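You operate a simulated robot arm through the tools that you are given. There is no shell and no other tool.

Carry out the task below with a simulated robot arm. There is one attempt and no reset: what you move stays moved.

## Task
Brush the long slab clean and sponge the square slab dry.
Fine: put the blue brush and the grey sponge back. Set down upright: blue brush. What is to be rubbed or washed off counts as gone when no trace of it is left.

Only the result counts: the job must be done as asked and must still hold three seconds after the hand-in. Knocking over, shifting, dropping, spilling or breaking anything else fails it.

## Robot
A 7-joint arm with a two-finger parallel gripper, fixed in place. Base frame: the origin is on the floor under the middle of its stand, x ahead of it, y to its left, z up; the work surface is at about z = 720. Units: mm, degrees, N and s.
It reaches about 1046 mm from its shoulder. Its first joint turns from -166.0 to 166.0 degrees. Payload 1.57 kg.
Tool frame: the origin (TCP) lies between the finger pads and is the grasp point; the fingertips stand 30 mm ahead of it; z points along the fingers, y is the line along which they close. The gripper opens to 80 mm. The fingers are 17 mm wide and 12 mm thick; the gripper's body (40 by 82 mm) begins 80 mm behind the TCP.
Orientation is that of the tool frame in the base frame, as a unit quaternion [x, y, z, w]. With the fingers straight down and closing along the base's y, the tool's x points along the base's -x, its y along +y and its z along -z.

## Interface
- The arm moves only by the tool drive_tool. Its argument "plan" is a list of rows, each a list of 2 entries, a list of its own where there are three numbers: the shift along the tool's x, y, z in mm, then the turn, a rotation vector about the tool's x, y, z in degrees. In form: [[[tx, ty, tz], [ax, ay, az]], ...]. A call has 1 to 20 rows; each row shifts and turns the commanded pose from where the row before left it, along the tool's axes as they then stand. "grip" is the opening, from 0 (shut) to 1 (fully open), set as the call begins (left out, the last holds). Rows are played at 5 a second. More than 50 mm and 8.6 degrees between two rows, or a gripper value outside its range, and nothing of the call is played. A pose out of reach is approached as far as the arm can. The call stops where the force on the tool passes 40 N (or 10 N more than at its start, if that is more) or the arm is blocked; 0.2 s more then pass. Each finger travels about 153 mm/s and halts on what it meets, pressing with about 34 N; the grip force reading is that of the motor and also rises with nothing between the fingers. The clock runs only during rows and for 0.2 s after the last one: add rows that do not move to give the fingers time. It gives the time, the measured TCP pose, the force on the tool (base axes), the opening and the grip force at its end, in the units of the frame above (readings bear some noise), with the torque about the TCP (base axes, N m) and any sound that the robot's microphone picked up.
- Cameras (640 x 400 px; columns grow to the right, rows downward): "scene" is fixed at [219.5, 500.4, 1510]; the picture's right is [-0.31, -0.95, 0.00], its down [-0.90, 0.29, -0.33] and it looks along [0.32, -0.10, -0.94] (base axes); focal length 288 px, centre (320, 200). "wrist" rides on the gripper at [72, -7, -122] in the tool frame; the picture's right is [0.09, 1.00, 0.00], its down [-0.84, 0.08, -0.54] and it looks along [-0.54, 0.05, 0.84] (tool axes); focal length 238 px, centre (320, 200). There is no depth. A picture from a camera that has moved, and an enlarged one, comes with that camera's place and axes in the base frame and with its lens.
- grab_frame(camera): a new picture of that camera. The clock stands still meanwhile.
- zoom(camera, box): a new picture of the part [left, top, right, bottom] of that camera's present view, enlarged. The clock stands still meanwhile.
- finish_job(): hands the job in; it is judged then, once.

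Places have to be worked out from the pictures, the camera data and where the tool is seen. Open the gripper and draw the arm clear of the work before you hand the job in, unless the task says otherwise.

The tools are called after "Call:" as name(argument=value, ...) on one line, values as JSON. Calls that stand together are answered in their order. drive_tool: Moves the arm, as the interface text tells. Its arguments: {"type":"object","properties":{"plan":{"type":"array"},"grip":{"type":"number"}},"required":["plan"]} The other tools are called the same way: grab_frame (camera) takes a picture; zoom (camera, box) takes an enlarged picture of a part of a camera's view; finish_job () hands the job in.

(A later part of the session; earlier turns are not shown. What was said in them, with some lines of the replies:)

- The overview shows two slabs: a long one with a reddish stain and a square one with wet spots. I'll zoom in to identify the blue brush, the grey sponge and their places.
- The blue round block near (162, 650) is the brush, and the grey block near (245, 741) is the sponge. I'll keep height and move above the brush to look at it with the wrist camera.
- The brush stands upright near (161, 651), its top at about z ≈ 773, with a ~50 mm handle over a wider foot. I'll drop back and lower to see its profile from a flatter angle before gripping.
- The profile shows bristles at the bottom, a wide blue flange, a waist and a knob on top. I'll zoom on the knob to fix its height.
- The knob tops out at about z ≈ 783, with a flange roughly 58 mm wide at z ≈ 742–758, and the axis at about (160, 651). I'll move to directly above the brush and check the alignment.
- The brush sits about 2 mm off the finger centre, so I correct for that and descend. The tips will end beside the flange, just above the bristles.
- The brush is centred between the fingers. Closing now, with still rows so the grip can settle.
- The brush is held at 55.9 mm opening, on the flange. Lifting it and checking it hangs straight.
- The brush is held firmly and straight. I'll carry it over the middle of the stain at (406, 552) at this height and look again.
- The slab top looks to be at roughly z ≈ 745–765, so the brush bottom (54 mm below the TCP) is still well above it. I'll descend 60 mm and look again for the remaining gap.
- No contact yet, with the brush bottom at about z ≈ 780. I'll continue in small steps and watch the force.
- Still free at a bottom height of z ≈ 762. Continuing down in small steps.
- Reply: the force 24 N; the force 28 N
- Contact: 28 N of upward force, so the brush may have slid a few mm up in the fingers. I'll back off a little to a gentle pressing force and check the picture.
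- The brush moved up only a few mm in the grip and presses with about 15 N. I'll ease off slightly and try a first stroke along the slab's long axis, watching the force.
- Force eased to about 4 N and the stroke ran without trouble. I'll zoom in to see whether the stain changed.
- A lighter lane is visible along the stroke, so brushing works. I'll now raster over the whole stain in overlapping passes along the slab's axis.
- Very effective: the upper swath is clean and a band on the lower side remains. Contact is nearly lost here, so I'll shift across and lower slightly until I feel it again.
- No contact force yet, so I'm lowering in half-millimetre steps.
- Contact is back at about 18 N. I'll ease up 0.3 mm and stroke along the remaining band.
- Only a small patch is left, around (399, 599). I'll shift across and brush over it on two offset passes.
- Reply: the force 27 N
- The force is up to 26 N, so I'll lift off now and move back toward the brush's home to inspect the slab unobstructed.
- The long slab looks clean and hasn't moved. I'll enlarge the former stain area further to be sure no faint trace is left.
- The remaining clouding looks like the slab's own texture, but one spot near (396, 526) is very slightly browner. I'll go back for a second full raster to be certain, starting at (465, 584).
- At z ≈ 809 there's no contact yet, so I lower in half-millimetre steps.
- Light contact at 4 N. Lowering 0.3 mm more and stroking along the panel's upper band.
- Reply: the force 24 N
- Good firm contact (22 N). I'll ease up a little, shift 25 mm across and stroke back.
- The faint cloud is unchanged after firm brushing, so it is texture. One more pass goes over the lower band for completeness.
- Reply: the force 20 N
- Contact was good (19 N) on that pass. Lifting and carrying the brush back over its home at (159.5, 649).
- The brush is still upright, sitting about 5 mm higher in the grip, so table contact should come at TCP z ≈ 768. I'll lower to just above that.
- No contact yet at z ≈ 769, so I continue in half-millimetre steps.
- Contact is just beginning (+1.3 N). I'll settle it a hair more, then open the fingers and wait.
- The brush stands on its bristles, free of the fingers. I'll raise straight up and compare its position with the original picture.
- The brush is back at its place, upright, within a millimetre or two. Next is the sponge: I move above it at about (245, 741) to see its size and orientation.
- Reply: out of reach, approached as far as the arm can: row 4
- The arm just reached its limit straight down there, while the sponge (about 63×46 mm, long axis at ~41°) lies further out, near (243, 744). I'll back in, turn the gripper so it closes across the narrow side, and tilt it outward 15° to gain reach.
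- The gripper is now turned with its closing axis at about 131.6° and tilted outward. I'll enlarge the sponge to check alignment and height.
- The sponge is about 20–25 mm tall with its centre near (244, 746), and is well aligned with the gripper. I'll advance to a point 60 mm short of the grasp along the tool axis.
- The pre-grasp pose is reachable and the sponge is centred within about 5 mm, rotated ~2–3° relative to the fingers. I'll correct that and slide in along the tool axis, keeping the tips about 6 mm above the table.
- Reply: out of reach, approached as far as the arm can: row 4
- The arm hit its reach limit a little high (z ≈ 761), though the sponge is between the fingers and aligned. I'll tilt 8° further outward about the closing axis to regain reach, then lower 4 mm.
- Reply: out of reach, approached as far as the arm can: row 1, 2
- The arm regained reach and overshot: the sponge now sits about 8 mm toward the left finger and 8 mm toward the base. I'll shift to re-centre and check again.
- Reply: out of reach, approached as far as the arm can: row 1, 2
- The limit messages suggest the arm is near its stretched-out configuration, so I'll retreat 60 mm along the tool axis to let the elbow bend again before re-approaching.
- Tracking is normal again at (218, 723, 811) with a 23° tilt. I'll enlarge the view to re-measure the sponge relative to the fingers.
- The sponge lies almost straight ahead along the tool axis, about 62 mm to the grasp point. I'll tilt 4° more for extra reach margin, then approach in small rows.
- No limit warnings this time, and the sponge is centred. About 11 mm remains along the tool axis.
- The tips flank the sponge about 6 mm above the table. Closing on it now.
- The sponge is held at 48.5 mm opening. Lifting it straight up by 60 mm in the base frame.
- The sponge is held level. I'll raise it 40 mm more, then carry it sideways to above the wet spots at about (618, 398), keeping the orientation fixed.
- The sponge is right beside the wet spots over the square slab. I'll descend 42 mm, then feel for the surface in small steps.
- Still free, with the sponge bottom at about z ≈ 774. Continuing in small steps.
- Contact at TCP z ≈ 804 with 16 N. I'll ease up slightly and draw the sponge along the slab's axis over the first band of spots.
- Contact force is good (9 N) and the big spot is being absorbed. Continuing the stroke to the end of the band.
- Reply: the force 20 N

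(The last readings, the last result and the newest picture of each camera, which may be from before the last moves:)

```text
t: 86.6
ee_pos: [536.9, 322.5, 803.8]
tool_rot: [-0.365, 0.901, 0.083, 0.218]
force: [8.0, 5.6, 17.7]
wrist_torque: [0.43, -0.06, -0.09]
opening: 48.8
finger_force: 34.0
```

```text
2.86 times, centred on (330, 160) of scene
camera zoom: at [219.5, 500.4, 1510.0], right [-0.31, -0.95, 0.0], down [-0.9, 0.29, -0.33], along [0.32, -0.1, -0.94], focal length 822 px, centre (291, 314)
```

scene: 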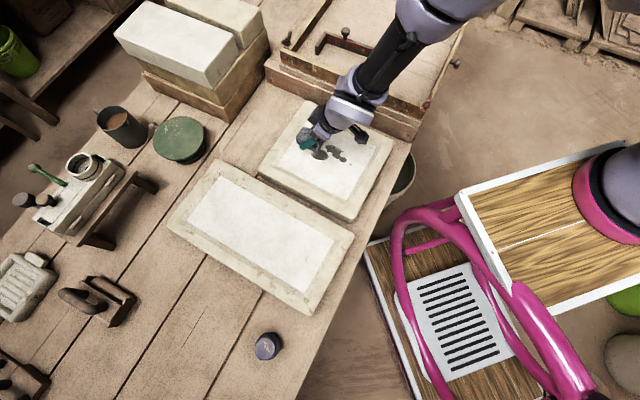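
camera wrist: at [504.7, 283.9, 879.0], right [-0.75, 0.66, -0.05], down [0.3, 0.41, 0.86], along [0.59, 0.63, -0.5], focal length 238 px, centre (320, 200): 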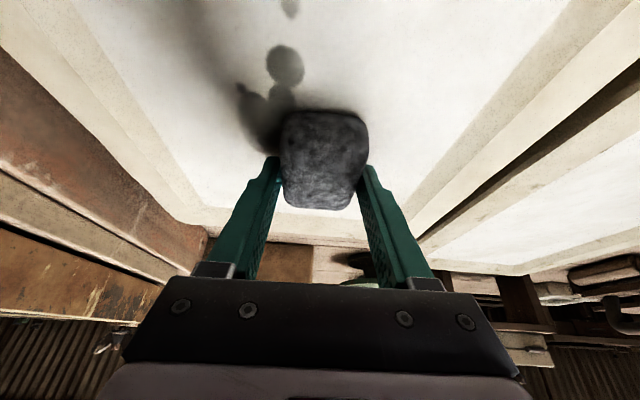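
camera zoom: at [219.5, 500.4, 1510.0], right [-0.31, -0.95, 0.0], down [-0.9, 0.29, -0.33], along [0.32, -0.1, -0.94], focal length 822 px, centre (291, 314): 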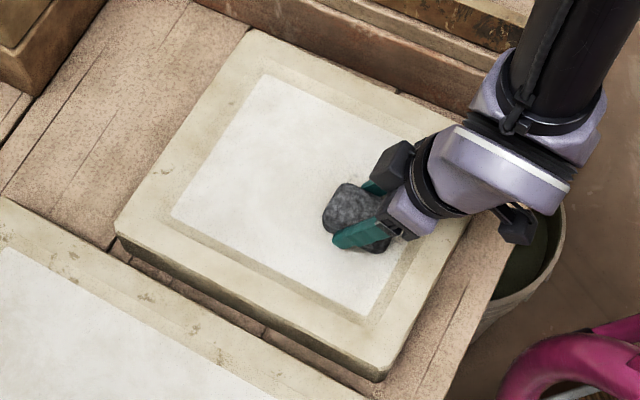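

The first band is dry. Now I shift 25 mm across toward the cluster and stroke back outward.

Call:
drive_tool(plan=[[[-0.15, -8.3, -0.3], [0, 0, 0]], [[0, -8.3, 0], [0, 0, 0]], [[0, -8.4, 0], [0, 0, 0]], [[-8.89, -0.05, 4.52], [0, 0, 0]], [[-8.89, -0.05, 4.52], [0, 0, 0]], [[-8.89, -0.05, 4.52], [0, 0, 0]], [[-8.89, -0.05, 4.52], [0, 0, 0]], [[-8.89, -0.05, 4.52], [0, 0, 0]], [[-8.89, -0.05, 4.52], [0, 0, 0]], [[-8.89, -0.05, 4.52], [0, 0, 0]], [[-8.89, -0.05, 4.52], [0, 0, 0]], [[-8.89, -0.05, 4.52], [0, 0, 0]], [[-8.89, -0.05, 4.52], [0, 0, 0]], [[-8.89, -0.05, 4.52], [0, 0, 0]], [[0, 0, 0], [0, 0, 0]]])

Call:
zoom(camera="scene", box=[240, 90, 420, 230])

Call:
grab_frame(camera="wrist")

```text
t: 89.8
ee_pos: [632.3, 380.3, 804.7]
tool_rot: [-0.366, 0.901, 0.084, 0.219]
force: [-1.0, 0.5, 0.0]
wrist_torque: [-0.02, -0.01, -0.01]
opening: 48.8
finger_force: 33.7
```

```text
2.86 times, centred on (330, 160) of scene
camera zoom: at [219.5, 500.4, 1510.0], right [-0.31, -0.95, 0.0], down [-0.9, 0.29, -0.33], along [0.32, -0.1, -0.94], focal length 822 px, centre (291, 314)
```

zoom: 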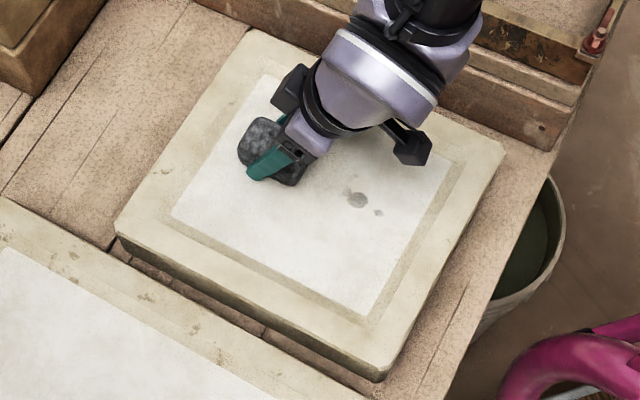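

```text
taken
camera wrist: at [550.9, 294.0, 879.6], right [-0.75, 0.66, -0.05], down [0.3, 0.41, 0.86], along [0.59, 0.63, -0.5], focal length 238 px, centre (320, 200)
```

wrist: 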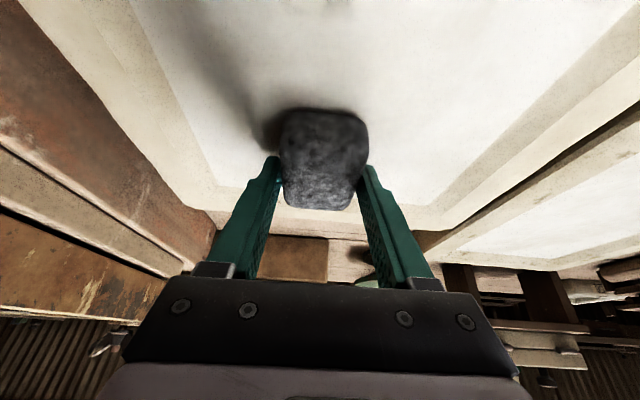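

Contact was lost near the end, but most of the cluster is gone; two lighter spots remain nearer the base side. I'll lower until contact and stroke back inward.

Call:
drive_tool(plan=[[[0.23, 0, 0.45], [0, 0, 0]], [[0.23, 0, 0.45], [0, 0, 0]], [[0, 0, 0], [0, 0, 0]]])

```text
t: 90.6
ee_pos: [633.2, 380.3, 804.2]
tool_rot: [-0.364, 0.901, 0.083, 0.219]
force: [-1.1, -2.9, 12.7]
wrist_torque: [0.1, 0.31, 0.04]
opening: 48.6
finger_force: 34.3
```

Contact is back at 13 N. Stroking inward along this band over the remaining spots.

Call:
drive_tool(plan=[[[8.89, 0.05, -4.52], [0, 0, 0]], [[8.89, 0.05, -4.52], [0, 0, 0]], [[8.89, 0.05, -4.52], [0, 0, 0]], [[8.89, 0.05, -4.52], [0, 0, 0]], [[8.89, 0.05, -4.52], [0, 0, 0]], [[8.89, 0.05, -4.52], [0, 0, 0]], [[8.89, 0.05, -4.52], [0, 0, 0]], [[8.89, 0.05, -4.52], [0, 0, 0]], [[8.89, 0.05, -4.52], [0, 0, 0]], [[8.89, 0.05, -4.52], [0, 0, 0]], [[8.89, 0.05, -4.52], [0, 0, 0]], [[8.89, 0.05, -4.52], [0, 0, 0]], [[0, 0, 0], [0, 0, 0]]])

Call:
zoom(camera="scene", box=[240, 90, 420, 230])

Call:
grab_frame(camera="wrist")

```text
t: 93.4
ee_pos: [545.7, 298.0, 803.9]
tool_rot: [-0.365, 0.901, 0.082, 0.218]
force: [9.9, 11.1, 25.2]
wrist_torque: [0.68, -0.32, -0.06]
opening: 48.6
finger_force: 34.1
```

```text
2.86 times, centred on (330, 160) of scene
camera zoom: at [219.5, 500.4, 1510.0], right [-0.31, -0.95, 0.0], down [-0.9, 0.29, -0.33], along [0.32, -0.1, -0.94], focal length 822 px, centre (291, 314)
```

zoom: 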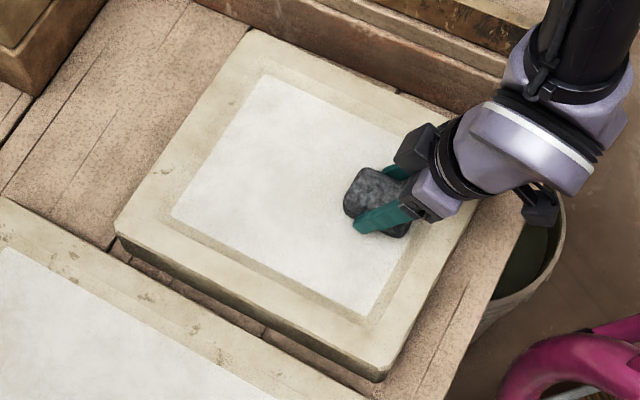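

```text
taken
camera wrist: at [464.0, 211.2, 878.1], right [-0.75, 0.66, -0.05], down [0.3, 0.41, 0.86], along [0.59, 0.63, -0.5], focal length 238 px, centre (320, 200)
```

wrist: 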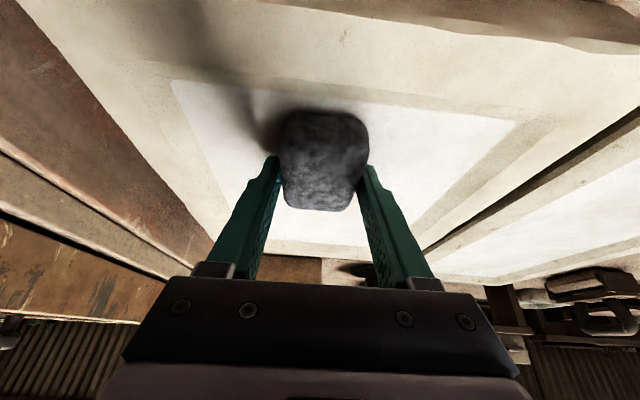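

Force climbed to 25 N here, so I'll ease slightly and shift 23 mm across. Then I'll stroke outward with a tiny downward ramp to keep contact.

Call:
drive_tool(plan=[[[-0.25, -7.7, -0.45], [0, 0, 0]], [[0, -7.7, 0], [0, 0, 0]], [[0, -7.6, 0], [0, 0, 0]], [[-8.85, -0.05, 4.59], [0, 0, 0]], [[-8.85, -0.05, 4.59], [0, 0, 0]], [[-8.85, -0.05, 4.59], [0, 0, 0]], [[-8.85, -0.05, 4.59], [0, 0, 0]], [[-8.85, -0.05, 4.59], [0, 0, 0]], [[-8.85, -0.05, 4.59], [0, 0, 0]], [[-8.85, -0.05, 4.59], [0, 0, 0]], [[-8.85, -0.05, 4.59], [0, 0, 0]], [[-8.85, -0.05, 4.59], [0, 0, 0]], [[-8.85, -0.05, 4.59], [0, 0, 0]], [[-8.85, -0.05, 4.59], [0, 0, 0]], [[-8.85, -0.05, 4.59], [0, 0, 0]], [[0, 0, 0], [0, 0, 0]]])

Call:
zoom(camera="scene", box=[240, 90, 420, 230])

```text
t: 96.8
ee_pos: [648.7, 363.7, 803.7]
tool_rot: [-0.365, 0.901, 0.082, 0.22]
force: [-2.6, -2.2, 10.6]
wrist_torque: [0.12, 0.23, 0.09]
opening: 48.8
finger_force: 33.9
```

```text
2.86 times, centred on (330, 160) of scene
camera zoom: at [219.5, 500.4, 1510.0], right [-0.31, -0.95, 0.0], down [-0.9, 0.29, -0.33], along [0.32, -0.1, -0.94], focal length 822 px, centre (291, 314)
```

zoom: 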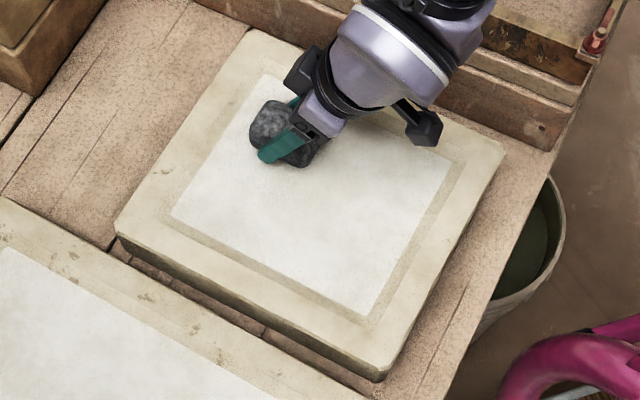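

The square slab looks dry. I'll lift off and carry the sponge halfway home, clear of the view, to inspect properly.

Call:
drive_tool(plan=[[[-0.9, 0, -1.8], [0, 0, 0]], [[-6.8, 0, -13.4], [0, 0, 0]], [[-9, 0, -17.8], [0, 0, 0]], [[-8, 0, -15.9], [0, 0, 0]], [[1.54, 39.7, -1.22], [0, 0, 0]], [[1.54, 39.7, -1.22], [0, 0, 0]], [[1.54, 39.7, -1.22], [0, 0, 0]], [[1.54, 39.7, -1.22], [0, 0, 0]], [[1.54, 39.7, -1.22], [0, 0, 0]], [[1.54, 39.7, -1.22], [0, 0, 0]], [[1.54, 39.7, -1.22], [0, 0, 0]], [[1.54, 39.7, -1.22], [0, 0, 0]], [[0, 0, 0], [0, 0, 0]], [[0, 0, 0], [0, 0, 0]]])

Call:
zoom(camera="scene", box=[240, 90, 420, 230])

Call:
zoom(camera="scene", box=[285, 120, 365, 180])

Call:
grab_frame(camera="scene")

```text
t: 99.8
ee_pos: [416.8, 582.7, 854.6]
tool_rot: [-0.365, 0.901, 0.083, 0.219]
force: [-0.1, -0.1, -0.3]
wrist_torque: [0.01, 0.01, -0.03]
opening: 49.0
finger_force: 34.1
```

```text
2.86 times, centred on (330, 160) of scene
camera zoom: at [219.5, 500.4, 1510.0], right [-0.31, -0.95, 0.0], down [-0.9, 0.29, -0.33], along [0.32, -0.1, -0.94], focal length 822 px, centre (291, 314)
```

zoom: 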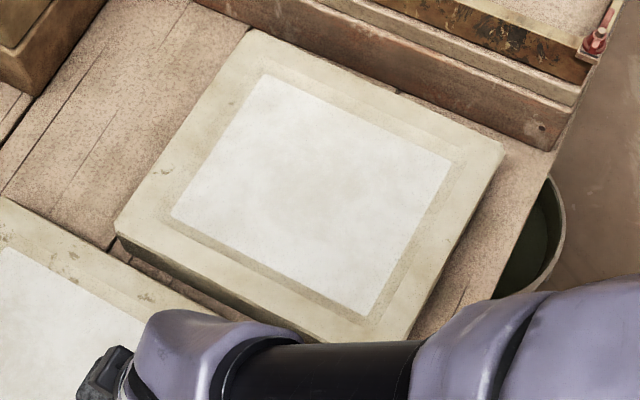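

```text
6.67 times, centred on (325, 150) of scene
camera zoom: at [219.5, 500.4, 1510.0], right [-0.31, -0.95, 0.0], down [-0.9, 0.29, -0.33], along [0.32, -0.1, -0.94], focal length 1918 px, centre (287, 533)
```

zoom: 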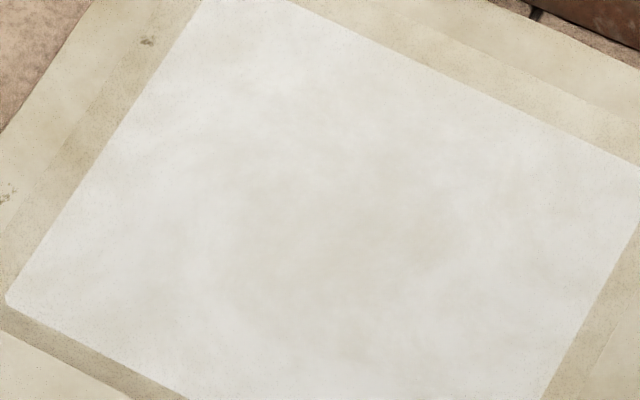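

```text
taken
```

scene: 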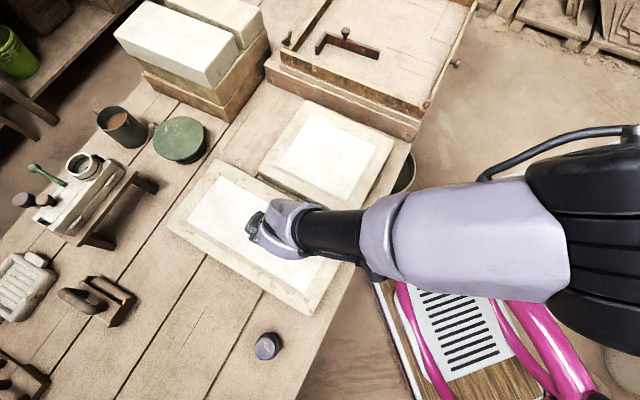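

Both slabs look clean and unmoved. The middle of the square slab has a soft beige cloud that may just be texture, so I'll make a second full sponge pass to be sure nothing is left.

Call:
drive_tool(plan=[[[-1.68, -35.35, 1.24], [0, 0, 0]], [[-1.68, -35.35, 1.24], [0, 0, 0]], [[-1.68, -35.35, 1.24], [0, 0, 0]], [[-1.68, -35.35, 1.24], [0, 0, 0]], [[-1.68, -35.35, 1.24], [0, 0, 0]], [[-1.68, -35.35, 1.24], [0, 0, 0]], [[-1.68, -35.35, 1.24], [0, 0, 0]], [[-1.68, -35.35, 1.24], [0, 0, 0]], [[6.8, 0.1, 13.4], [0, 0, 0]], [[6.8, 0.1, 13.4], [0, 0, 0]], [[5.4, 0.1, 10.7], [0, 0, 0]], [[1.8, 0, 3.6], [0, 0, 0]], [[0, 0, 0], [0, 0, 0]], [[0, 0, 0], [0, 0, 0]]])

Call:
grab_frame(camera="wrist")

```text
t: 102.8
ee_pos: [625.3, 389.1, 810.4]
tool_rot: [-0.365, 0.901, 0.082, 0.219]
force: [-0.3, 0.5, -0.1]
wrist_torque: [0.02, -0.03, 0.02]
opening: 48.5
finger_force: 34.1
```

```text
taken
camera wrist: at [543.6, 302.9, 885.8], right [-0.75, 0.66, -0.05], down [0.3, 0.41, 0.86], along [0.59, 0.63, -0.5], focal length 238 px, centre (320, 200)
```

wrist: 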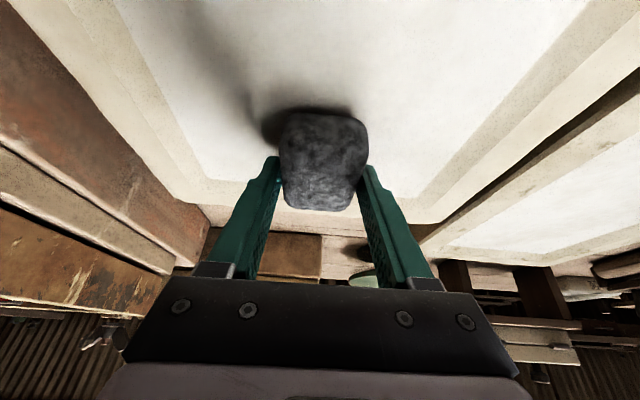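

Lowering again toward contact.

Call:
drive_tool(plan=[[[0.9, 0, 1.8], [0, 0, 0]], [[0.7, 0, 1.35], [0, 0, 0]], [[0.45, 0, 0.9], [0, 0, 0]], [[0.23, 0, 0.45], [0, 0, 0]], [[0, 0, 0], [0, 0, 0]]])

```text
t: 104.0
ee_pos: [625.6, 388.3, 805.1]
tool_rot: [-0.366, 0.901, 0.083, 0.218]
force: [0.7, 1.7, -0.3]
wrist_torque: [-0.02, -0.01, 0.03]
opening: 48.7
finger_force: 33.8
```

Call:
drive_tool(plan=[[[0.23, 0, 0.45], [0, 0, 0]], [[0.23, 0, 0.45], [0, 0, 0]], [[0, 0, 0], [0, 0, 0]]])

```text
t: 104.8
ee_pos: [625.7, 389.6, 804.1]
tool_rot: [-0.366, 0.901, 0.082, 0.218]
force: [-0.1, 0.4, -0.4]
wrist_torque: [-0.01, 0.0, 0.04]
opening: 48.5
finger_force: 34.0
```

Call:
drive_tool(plan=[[[0.23, 0, 0.45], [0, 0, 0]], [[0.23, 0, 0.45], [0, 0, 0]], [[0, 0, 0], [0, 0, 0]]])

```text
t: 105.6
ee_pos: [626.1, 389.4, 805.0]
tool_rot: [-0.365, 0.901, 0.082, 0.218]
force: [-0.2, -0.6, 1.3]
wrist_torque: [0.04, -0.02, -0.02]
opening: 49.0
finger_force: 33.5
```

Contact is starting. I'll press 0.6 mm more and stroke inward over the full band.

Call:
drive_tool(plan=[[[0.27, 0, 0.53], [0, 0, 0]], [[8.89, 0.05, -4.52], [0, 0, 0]], [[8.89, 0.05, -4.52], [0, 0, 0]], [[8.89, 0.05, -4.52], [0, 0, 0]], [[8.89, 0.05, -4.52], [0, 0, 0]], [[8.89, 0.05, -4.52], [0, 0, 0]], [[8.89, 0.05, -4.52], [0, 0, 0]], [[8.89, 0.05, -4.52], [0, 0, 0]], [[8.89, 0.05, -4.52], [0, 0, 0]], [[8.89, 0.05, -4.52], [0, 0, 0]], [[8.89, 0.05, -4.52], [0, 0, 0]], [[8.89, 0.05, -4.52], [0, 0, 0]], [[8.89, 0.05, -4.52], [0, 0, 0]], [[0, 0, 0], [0, 0, 0]]])

```text
t: 108.6
ee_pos: [536.5, 306.7, 803.8]
tool_rot: [-0.365, 0.901, 0.083, 0.218]
force: [3.0, 2.6, 6.7]
wrist_torque: [0.2, 0.04, -0.08]
opening: 48.7
finger_force: 34.2
```

Contact held (7 N). Shifting 28 mm across and stroking outward with the slight downward ramp.

Call:
drive_tool(plan=[[[0.1, -9.3, 0.2], [0, 0, 0]], [[0, -9.3, 0], [0, 0, 0]], [[0, -9.4, 0], [0, 0, 0]], [[-8.85, -0.05, 4.59], [0, 0, 0]], [[-8.85, -0.05, 4.59], [0, 0, 0]], [[-8.85, -0.05, 4.59], [0, 0, 0]], [[-8.85, -0.05, 4.59], [0, 0, 0]], [[-8.85, -0.05, 4.59], [0, 0, 0]], [[-8.85, -0.05, 4.59], [0, 0, 0]], [[-8.85, -0.05, 4.59], [0, 0, 0]], [[-8.85, -0.05, 4.59], [0, 0, 0]], [[-8.85, -0.05, 4.59], [0, 0, 0]], [[-8.85, -0.05, 4.59], [0, 0, 0]], [[-8.85, -0.05, 4.59], [0, 0, 0]], [[-8.85, -0.05, 4.59], [0, 0, 0]], [[0, 0, 0], [0, 0, 0]]])

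```text
t: 109.8
ee_pos: [568.0, 295.5, 802.6]
tool_rot: [-0.365, 0.902, 0.081, 0.217]
force: [-7.0, -7.2, 20.7]
wrist_torque: [0.23, 0.09, 0.11]
opening: 48.8
finger_force: 34.1
stopped in row 5: the force on the tool passed its limit at 43 N (the readings are from after the stop); the commanded pose is now the measured one
```

The force spiked past the limit on reversing direction. I'll back off 0.8 mm and check that the sponge is still seated and the slab hasn't moved.

Call:
drive_tool(plan=[[[-0.36, 0, -0.71], [0, 0, 0]], [[0, 0, 0], [0, 0, 0]]])

Call:
grab_frame(camera="wrist")

Call:
zoom(camera="scene", box=[240, 90, 420, 230])

```text
t: 110.4
ee_pos: [568.9, 296.3, 803.7]
tool_rot: [-0.364, 0.902, 0.081, 0.217]
force: [-4.5, -4.1, 6.7]
wrist_torque: [0.15, 0.07, 0.11]
opening: 48.9
finger_force: 34.0
```

```text
taken
camera wrist: at [487.1, 209.7, 878.5], right [-0.75, 0.66, -0.05], down [0.3, 0.41, 0.86], along [0.59, 0.63, -0.51], focal length 238 px, centre (320, 200)
```

wrist: 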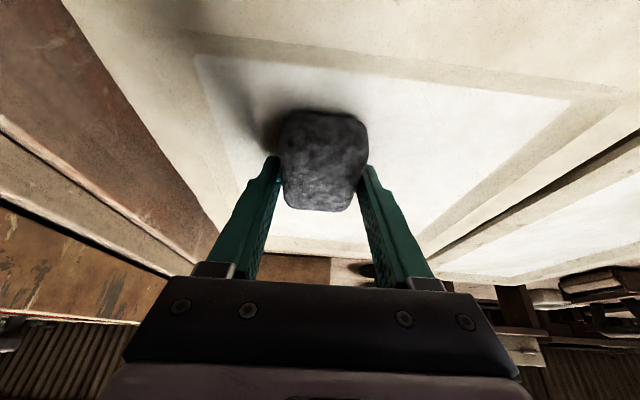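

```text
2.86 times, centred on (330, 160) of scene
camera zoom: at [219.5, 500.4, 1510.0], right [-0.31, -0.95, 0.0], down [-0.9, 0.29, -0.33], along [0.32, -0.1, -0.94], focal length 822 px, centre (291, 314)
```

zoom: 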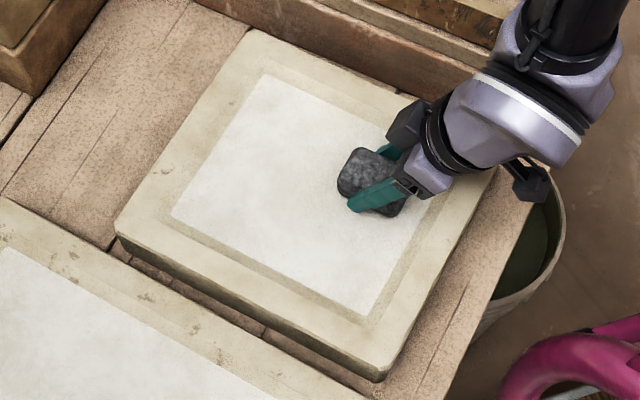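

Sponge and slab are fine, with force at 7 N. I'll finish the outward stroke with a gentler ramp.

Call:
drive_tool(plan=[[[-8.88, -0.05, 4.54], [0, 0, 0]], [[-8.88, -0.05, 4.54], [0, 0, 0]], [[-8.88, -0.05, 4.54], [0, 0, 0]], [[-8.87, -0.05, 4.56], [0, 0, 0]], [[-8.87, -0.05, 4.56], [0, 0, 0]], [[-8.87, -0.05, 4.56], [0, 0, 0]], [[-8.87, -0.05, 4.56], [0, 0, 0]], [[-8.87, -0.05, 4.56], [0, 0, 0]], [[-8.87, -0.05, 4.56], [0, 0, 0]], [[0, 0, 0], [0, 0, 0]]])

```text
t: 112.6
ee_pos: [635.2, 357.8, 803.0]
tool_rot: [-0.365, 0.902, 0.081, 0.218]
force: [-6.2, -6.3, 16.3]
wrist_torque: [0.16, 0.3, 0.11]
opening: 48.7
finger_force: 33.5
```

Good contact throughout. One last inward pass goes between the two previous bands.

Call:
drive_tool(plan=[[[-0.15, 7.5, -0.3], [0, 0, 0]], [[0, 7.5, 0], [0, 0, 0]], [[8.89, 0.05, -4.52], [0, 0, 0]], [[8.89, 0.05, -4.52], [0, 0, 0]], [[8.89, 0.05, -4.52], [0, 0, 0]], [[8.85, 0.05, -4.6], [0, 0, 0]], [[8.85, 0.05, -4.6], [0, 0, 0]], [[8.85, 0.05, -4.6], [0, 0, 0]], [[8.85, 0.05, -4.6], [0, 0, 0]], [[8.85, 0.05, -4.6], [0, 0, 0]], [[8.85, 0.05, -4.6], [0, 0, 0]], [[8.85, 0.05, -4.6], [0, 0, 0]], [[0, 0, 0], [0, 0, 0]]])

```text
t: 115.4
ee_pos: [552.5, 299.9, 803.5]
tool_rot: [-0.365, 0.902, 0.082, 0.216]
force: [1.3, 1.5, 4.4]
wrist_torque: [0.23, -0.01, -0.08]
opening: 48.8
finger_force: 34.3
```

The force is light and the band is done. Lifting and carrying the sponge back over its home at (242, 743).

Call:
drive_tool(plan=[[[-0.9, 0, -1.8], [0, 0, 0]], [[-6.8, 0, -13.4], [0, 0, 0]], [[-9, 0, -17.8], [0, 0, 0]], [[-9, 0, -17.8], [0, 0, 0]], [[-5.64, 38.16, 2.45], [0, 0, 0]], [[-5.64, 38.16, 2.45], [0, 0, 0]], [[-5.64, 38.16, 2.45], [0, 0, 0]], [[-5.64, 38.16, 2.45], [0, 0, 0]], [[-5.64, 38.16, 2.45], [0, 0, 0]], [[-5.64, 38.16, 2.45], [0, 0, 0]], [[-5.64, 38.16, 2.45], [0, 0, 0]], [[-5.64, 38.16, 2.45], [0, 0, 0]], [[-5.64, 38.16, 2.45], [0, 0, 0]], [[-5.64, 38.16, 2.45], [0, 0, 0]], [[0, 0, 0], [0, 0, 0]], [[0, 0, 0], [0, 0, 0]]])

Call:
zoom(camera="scene", box=[240, 90, 420, 230])

Call:
zoom(camera="scene", box=[285, 120, 365, 180])

Call:
grab_frame(camera="scene")

```text
t: 118.8
ee_pos: [330.0, 618.4, 858.4]
tool_rot: [-0.364, 0.902, 0.081, 0.217]
force: [0.6, 0.3, -0.1]
wrist_torque: [0.01, -0.02, -0.01]
opening: 48.6
finger_force: 34.2
```

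```text
2.86 times, centred on (330, 160) of scene
camera zoom: at [219.5, 500.4, 1510.0], right [-0.31, -0.95, 0.0], down [-0.9, 0.29, -0.33], along [0.32, -0.1, -0.94], focal length 822 px, centre (291, 314)
```

zoom: 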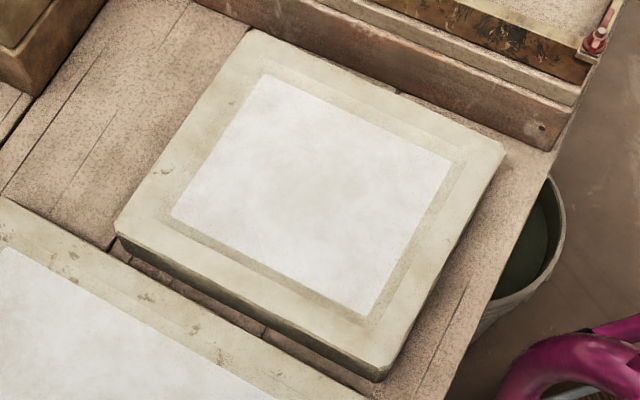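

```text
6.67 times, centred on (325, 150) of scene
camera zoom: at [219.5, 500.4, 1510.0], right [-0.31, -0.95, 0.0], down [-0.9, 0.29, -0.33], along [0.32, -0.1, -0.94], focal length 1918 px, centre (287, 533)
```

zoom: 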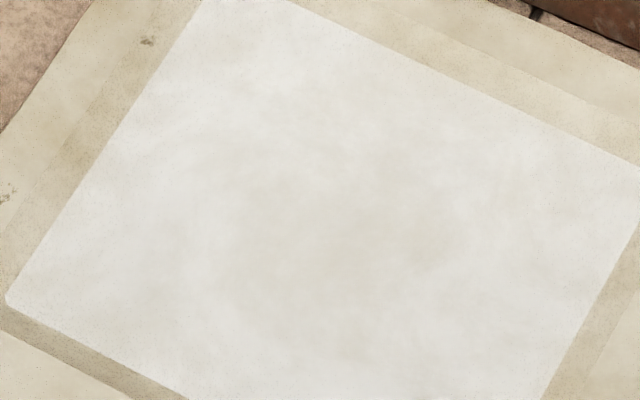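

```text
taken
```

scene: 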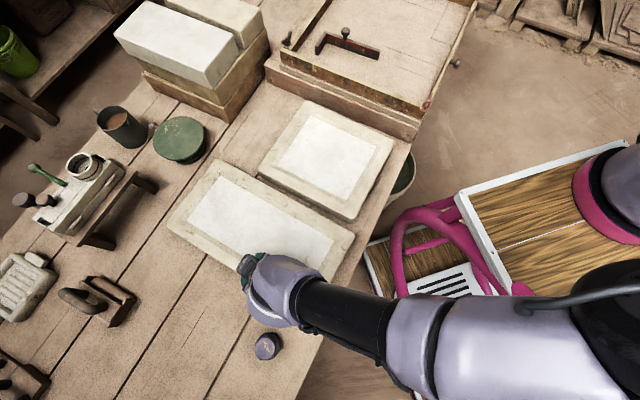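

The cloud is unchanged, so it is just texture, and the square slab is dry and in place. Continuing to above the sponge's home.

Call:
drive_tool(plan=[[[-5.5, 37.7, 2.4], [0, 0, 0]], [[-5.5, 37.7, 2.4], [0, 0, 0]], [[-5.5, 37.7, 2.4], [0, 0, 0]], [[-5.5, 37.7, 2.4], [0, 0, 0]], [[0, 0, 0], [0, 0, 0]], [[0, 0, 0], [0, 0, 0]]])

Call:
grab_frame(camera="wrist")

Call:
grab_frame(camera="scene")

```text
t: 120.2
ee_pos: [243.6, 743.4, 858.2]
tool_rot: [-0.364, 0.902, 0.081, 0.218]
force: [0.5, 0.5, 0.4]
wrist_torque: [0.01, 0.03, -0.02]
opening: 48.9
finger_force: 34.1
```

```text
taken
camera wrist: at [160.9, 657.9, 934.0], right [-0.75, 0.66, -0.05], down [0.3, 0.41, 0.86], along [0.59, 0.63, -0.51], focal length 238 px, centre (320, 200)
```

wrist: 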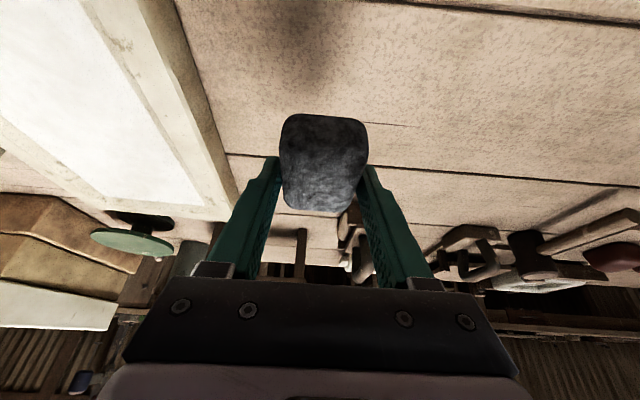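

```text
taken
```

scene: 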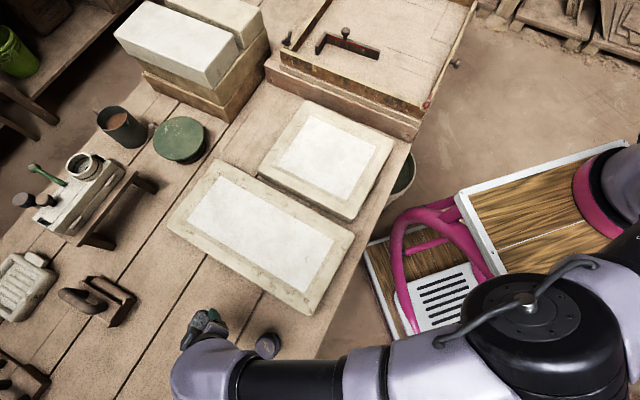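

I'm exactly over the pick-up spot. Lowering 96 mm straight down, then feeling for the table.

Call:
drive_tool(plan=[[[9.07, 0.2, 17.8], [0, 0, 0]], [[9.07, 0.2, 17.8], [0, 0, 0]], [[9.07, 0.2, 17.8], [0, 0, 0]], [[9.07, 0.2, 17.8], [0, 0, 0]], [[4.5, 0.1, 8.9], [0, 0, 0]], [[2.7, 0, 5.35], [0, 0, 0]], [[0, 0, 0], [0, 0, 0]], [[0, 0, 0], [0, 0, 0]]])

Call:
grab_frame(camera="wrist")

```text
t: 122.0
ee_pos: [242.7, 741.7, 761.8]
tool_rot: [-0.364, 0.902, 0.081, 0.216]
force: [-0.3, -0.7, -1.4]
wrist_torque: [-0.01, -0.02, 0.02]
opening: 48.9
finger_force: 34.6
```

```text
taken
camera wrist: at [161.4, 656.5, 837.7], right [-0.75, 0.66, -0.05], down [0.3, 0.41, 0.86], along [0.59, 0.63, -0.51], focal length 238 px, centre (320, 200)
```

wrist: 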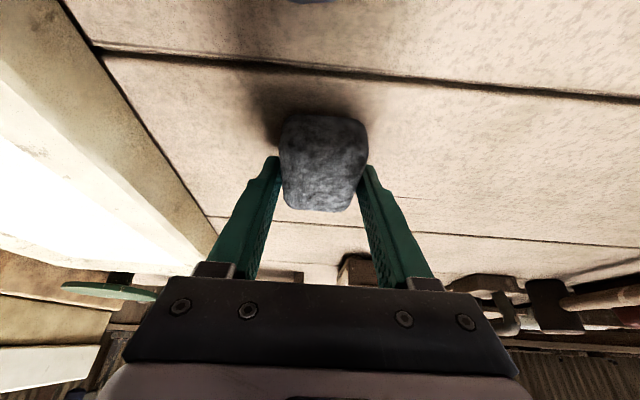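

No contact and no reach warning. Lowering in small steps.

Call:
drive_tool(plan=[[[0.45, 0, 0.9], [0, 0, 0]], [[0.45, 0, 0.9], [0, 0, 0]], [[0.45, 0, 0.9], [0, 0, 0]], [[0, 0, 0], [0, 0, 0]]])

```text
t: 123.0
ee_pos: [243.3, 743.7, 759.7]
tool_rot: [-0.365, 0.902, 0.081, 0.217]
force: [0.5, 0.6, -0.5]
wrist_torque: [0.02, 0.01, 0.01]
opening: 48.7
finger_force: 34.7
```

Call:
drive_tool(plan=[[[0.45, 0, 0.9], [0, 0, 0]], [[0.45, 0, 0.9], [0, 0, 0]], [[0, 0, 0], [0, 0, 0]]])

```text
t: 123.8
ee_pos: [242.4, 742.6, 757.2]
tool_rot: [-0.365, 0.902, 0.081, 0.217]
force: [1.0, -0.5, -0.4]
wrist_torque: [0.01, -0.01, -0.02]
opening: 48.8
finger_force: 33.6
```

Call:
drive_tool(plan=[[[0.3, 0, 0.6], [0, 0, 0]], [[0.3, 0, 0.6], [0, 0, 0]], [[0, 0, 0], [0, 0, 0]]])

```text
t: 124.6
ee_pos: [243.8, 743.3, 755.7]
tool_rot: [-0.365, 0.902, 0.081, 0.218]
force: [1.0, -0.5, 5.6]
wrist_torque: [0.09, 0.02, -0.02]
opening: 48.7
finger_force: 33.8
```

Contact at 5.6 N: the sponge is on the table. Opening the fingers.

Call:
drive_tool(plan=[[[0, 0, 0], [0, 0, 0]], [[0, 0, 0], [0, 0, 0]], [[0, 0, 0], [0, 0, 0]]], grip=1)

Call:
grab_frame(camera="wrist")

```text
t: 125.4
ee_pos: [242.7, 742.5, 755.2]
tool_rot: [-0.364, 0.902, 0.081, 0.218]
force: [-0.2, 0.6, 0.3]
wrist_torque: [0.02, 0.02, 0.02]
opening: 79.9
finger_force: 0.0
```

```text
taken
camera wrist: at [161.1, 657.1, 831.0], right [-0.75, 0.66, -0.05], down [0.3, 0.41, 0.86], along [0.59, 0.63, -0.51], focal length 238 px, centre (320, 200)
```

wrist: 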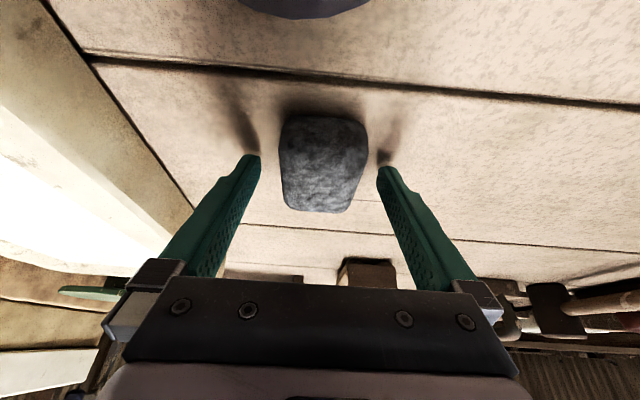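

The sponge rests free between the open fingers. Raising straight up 100 mm clear of it.

Call:
drive_tool(plan=[[[-2.3, 0, -4.5], [0, 0, 0]], [[-6.8, 0, -13.4], [0, 0, 0]], [[-9.07, -0.2, -17.8], [0, 0, 0]], [[-9.07, -0.2, -17.8], [0, 0, 0]], [[-9.07, -0.2, -17.8], [0, 0, 0]], [[-9.07, -0.2, -17.8], [0, 0, 0]], [[0, 0, 0], [0, 0, 0]]])

Call:
grab_frame(camera="wrist")

```text
t: 127.0
ee_pos: [242.5, 744.0, 856.4]
tool_rot: [-0.365, 0.902, 0.081, 0.218]
force: [-0.1, -0.9, 0.0]
wrist_torque: [-0.05, -0.01, -0.01]
opening: 79.9
finger_force: 0.1
```

```text
taken
camera wrist: at [161.5, 657.5, 932.1], right [-0.75, 0.66, -0.05], down [0.3, 0.41, 0.86], along [0.59, 0.63, -0.51], focal length 238 px, centre (320, 200)
```

wrist: 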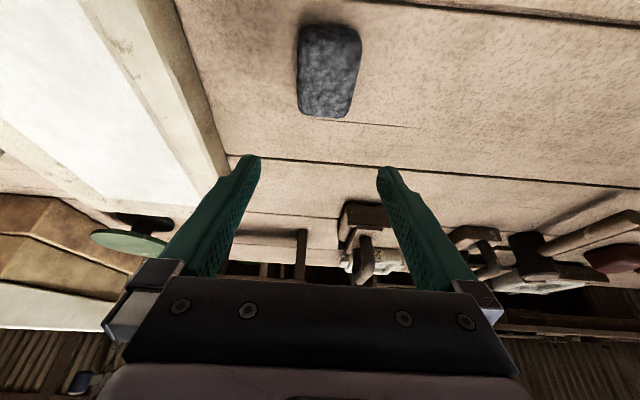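

The sponge is flat on the table and the gripper is clear. I'll move the arm up and away toward its starting place for a final unobstructed check.

Call:
drive_tool(plan=[[[2.4, -38.5, -14.4], [0, 0, 0]], [[2.4, -38.5, -14.4], [0, 0, 0]], [[2.4, -38.5, -14.4], [0, 0, 0]], [[2.4, -38.5, -14.4], [0, 0, 0]], [[2.4, -38.5, -14.4], [0, 0, 0]], [[2.4, -38.5, -14.4], [0, 0, 0]], [[2.4, -38.5, -14.4], [0, 0, 0]], [[2.4, -38.5, -14.4], [0, 0, 0]], [[2.4, -38.5, -14.4], [0, 0, 0]], [[2.4, -38.5, -14.4], [0, 0, 0]], [[2.4, -38.5, -14.4], [0, 0, 0]], [[2.4, -38.5, -14.4], [0, 0, 0]], [[0, 0, 0], [0, 0, 0]], [[0, 0, 0], [0, 0, 0]]])

Call:
grab_frame(camera="scene")

Call:
zoom(camera="scene", box=[180, 280, 340, 380])

Call:
zoom(camera="scene", box=[160, 150, 360, 320])

```text
t: 130.0
ee_pos: [484.9, 339.5, 1003.2]
tool_rot: [-0.365, 0.902, 0.081, 0.217]
force: [-0.8, 0.9, 0.1]
wrist_torque: [-0.02, -0.04, 0.01]
opening: 80.0
finger_force: 0.1
```

```text
taken
```

scene: 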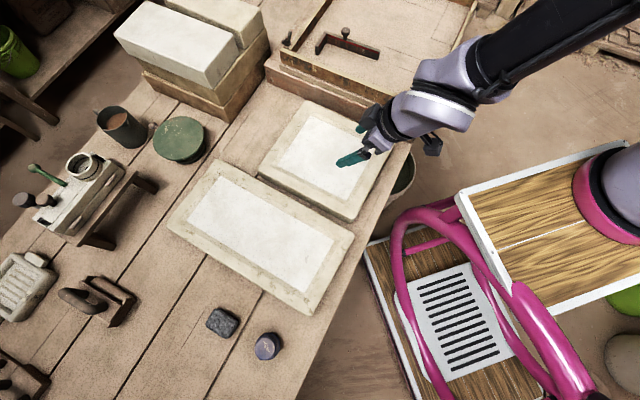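

```text
4.00 times, centred on (260, 330) of scene
camera zoom: at [219.5, 500.4, 1510.0], right [-0.31, -0.95, 0.0], down [-0.9, 0.29, -0.33], along [0.32, -0.1, -0.94], focal length 1151 px, centre (560, -320)
```

zoom: 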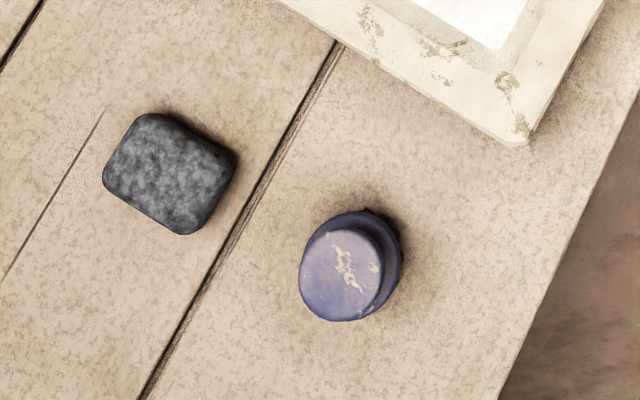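

```text
2.35 times, centred on (260, 235) of scene
camera zoom: at [219.5, 500.4, 1510.0], right [-0.31, -0.95, 0.0], down [-0.9, 0.29, -0.33], along [0.32, -0.1, -0.94], focal length 677 px, centre (461, 118)
```

zoom: 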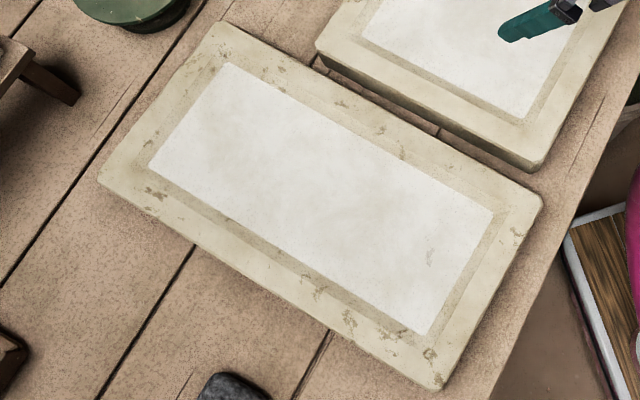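

Brush and sponge are back at their original spots (brush upright), and both slabs are clean and unmoved. I'll take one last look through the wrist camera from a different angle.

Call:
grab_frame(camera="wrist")

Call:
zoom(camera="scene", box=[225, 205, 325, 265])

```text
taken
camera wrist: at [402.4, 253.3, 1078.1], right [-0.75, 0.66, -0.05], down [0.3, 0.41, 0.86], along [0.59, 0.63, -0.51], focal length 238 px, centre (320, 200)
```

wrist: 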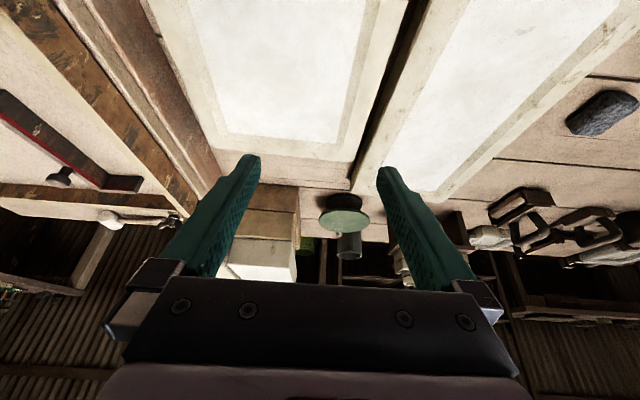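

```text
6.40 times, centred on (275, 235) of scene
camera zoom: at [219.5, 500.4, 1510.0], right [-0.31, -0.95, 0.0], down [-0.9, 0.29, -0.33], along [0.32, -0.1, -0.94], focal length 1841 px, centre (608, -24)
```

zoom: 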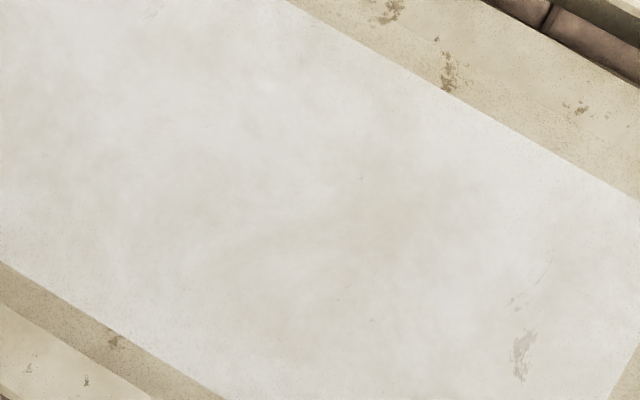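

Neither camera shows any trace of the stain or the wet spots. The tools are back in place, the gripper is open and the arm is clear, so I'm handing the job in.

Call:
finish_job()

```text
The job is handed in.
```

I brushed the long slab clean and sponged the square slab dry. The job is handed in; I haven't seen the verdict.

- **Slabs:** neither camera shows any trace of the stain or the wet spots. I went over both slabs a second time to be sure. The faint beige patches that remain did not change with the second pass, so I took them to be the slabs' own texture. Both slabs look unmoved in the pictures.
- **Blue brush:** it is back where it stood, upright, within about 2 mm as far as the pictures show.
- **Grey sponge:** it is lying flat back in its place, also within about 2 mm. It may be turned by a degree or two.
- **Force limit:** during the second sponging the force on the tool briefly passed its limit, at 43 N, and the arm stopped. I backed off, checked that the slab had not shifted, and finished the pass more lightly.

The gripper is open and the arm is drawn clear of the work.
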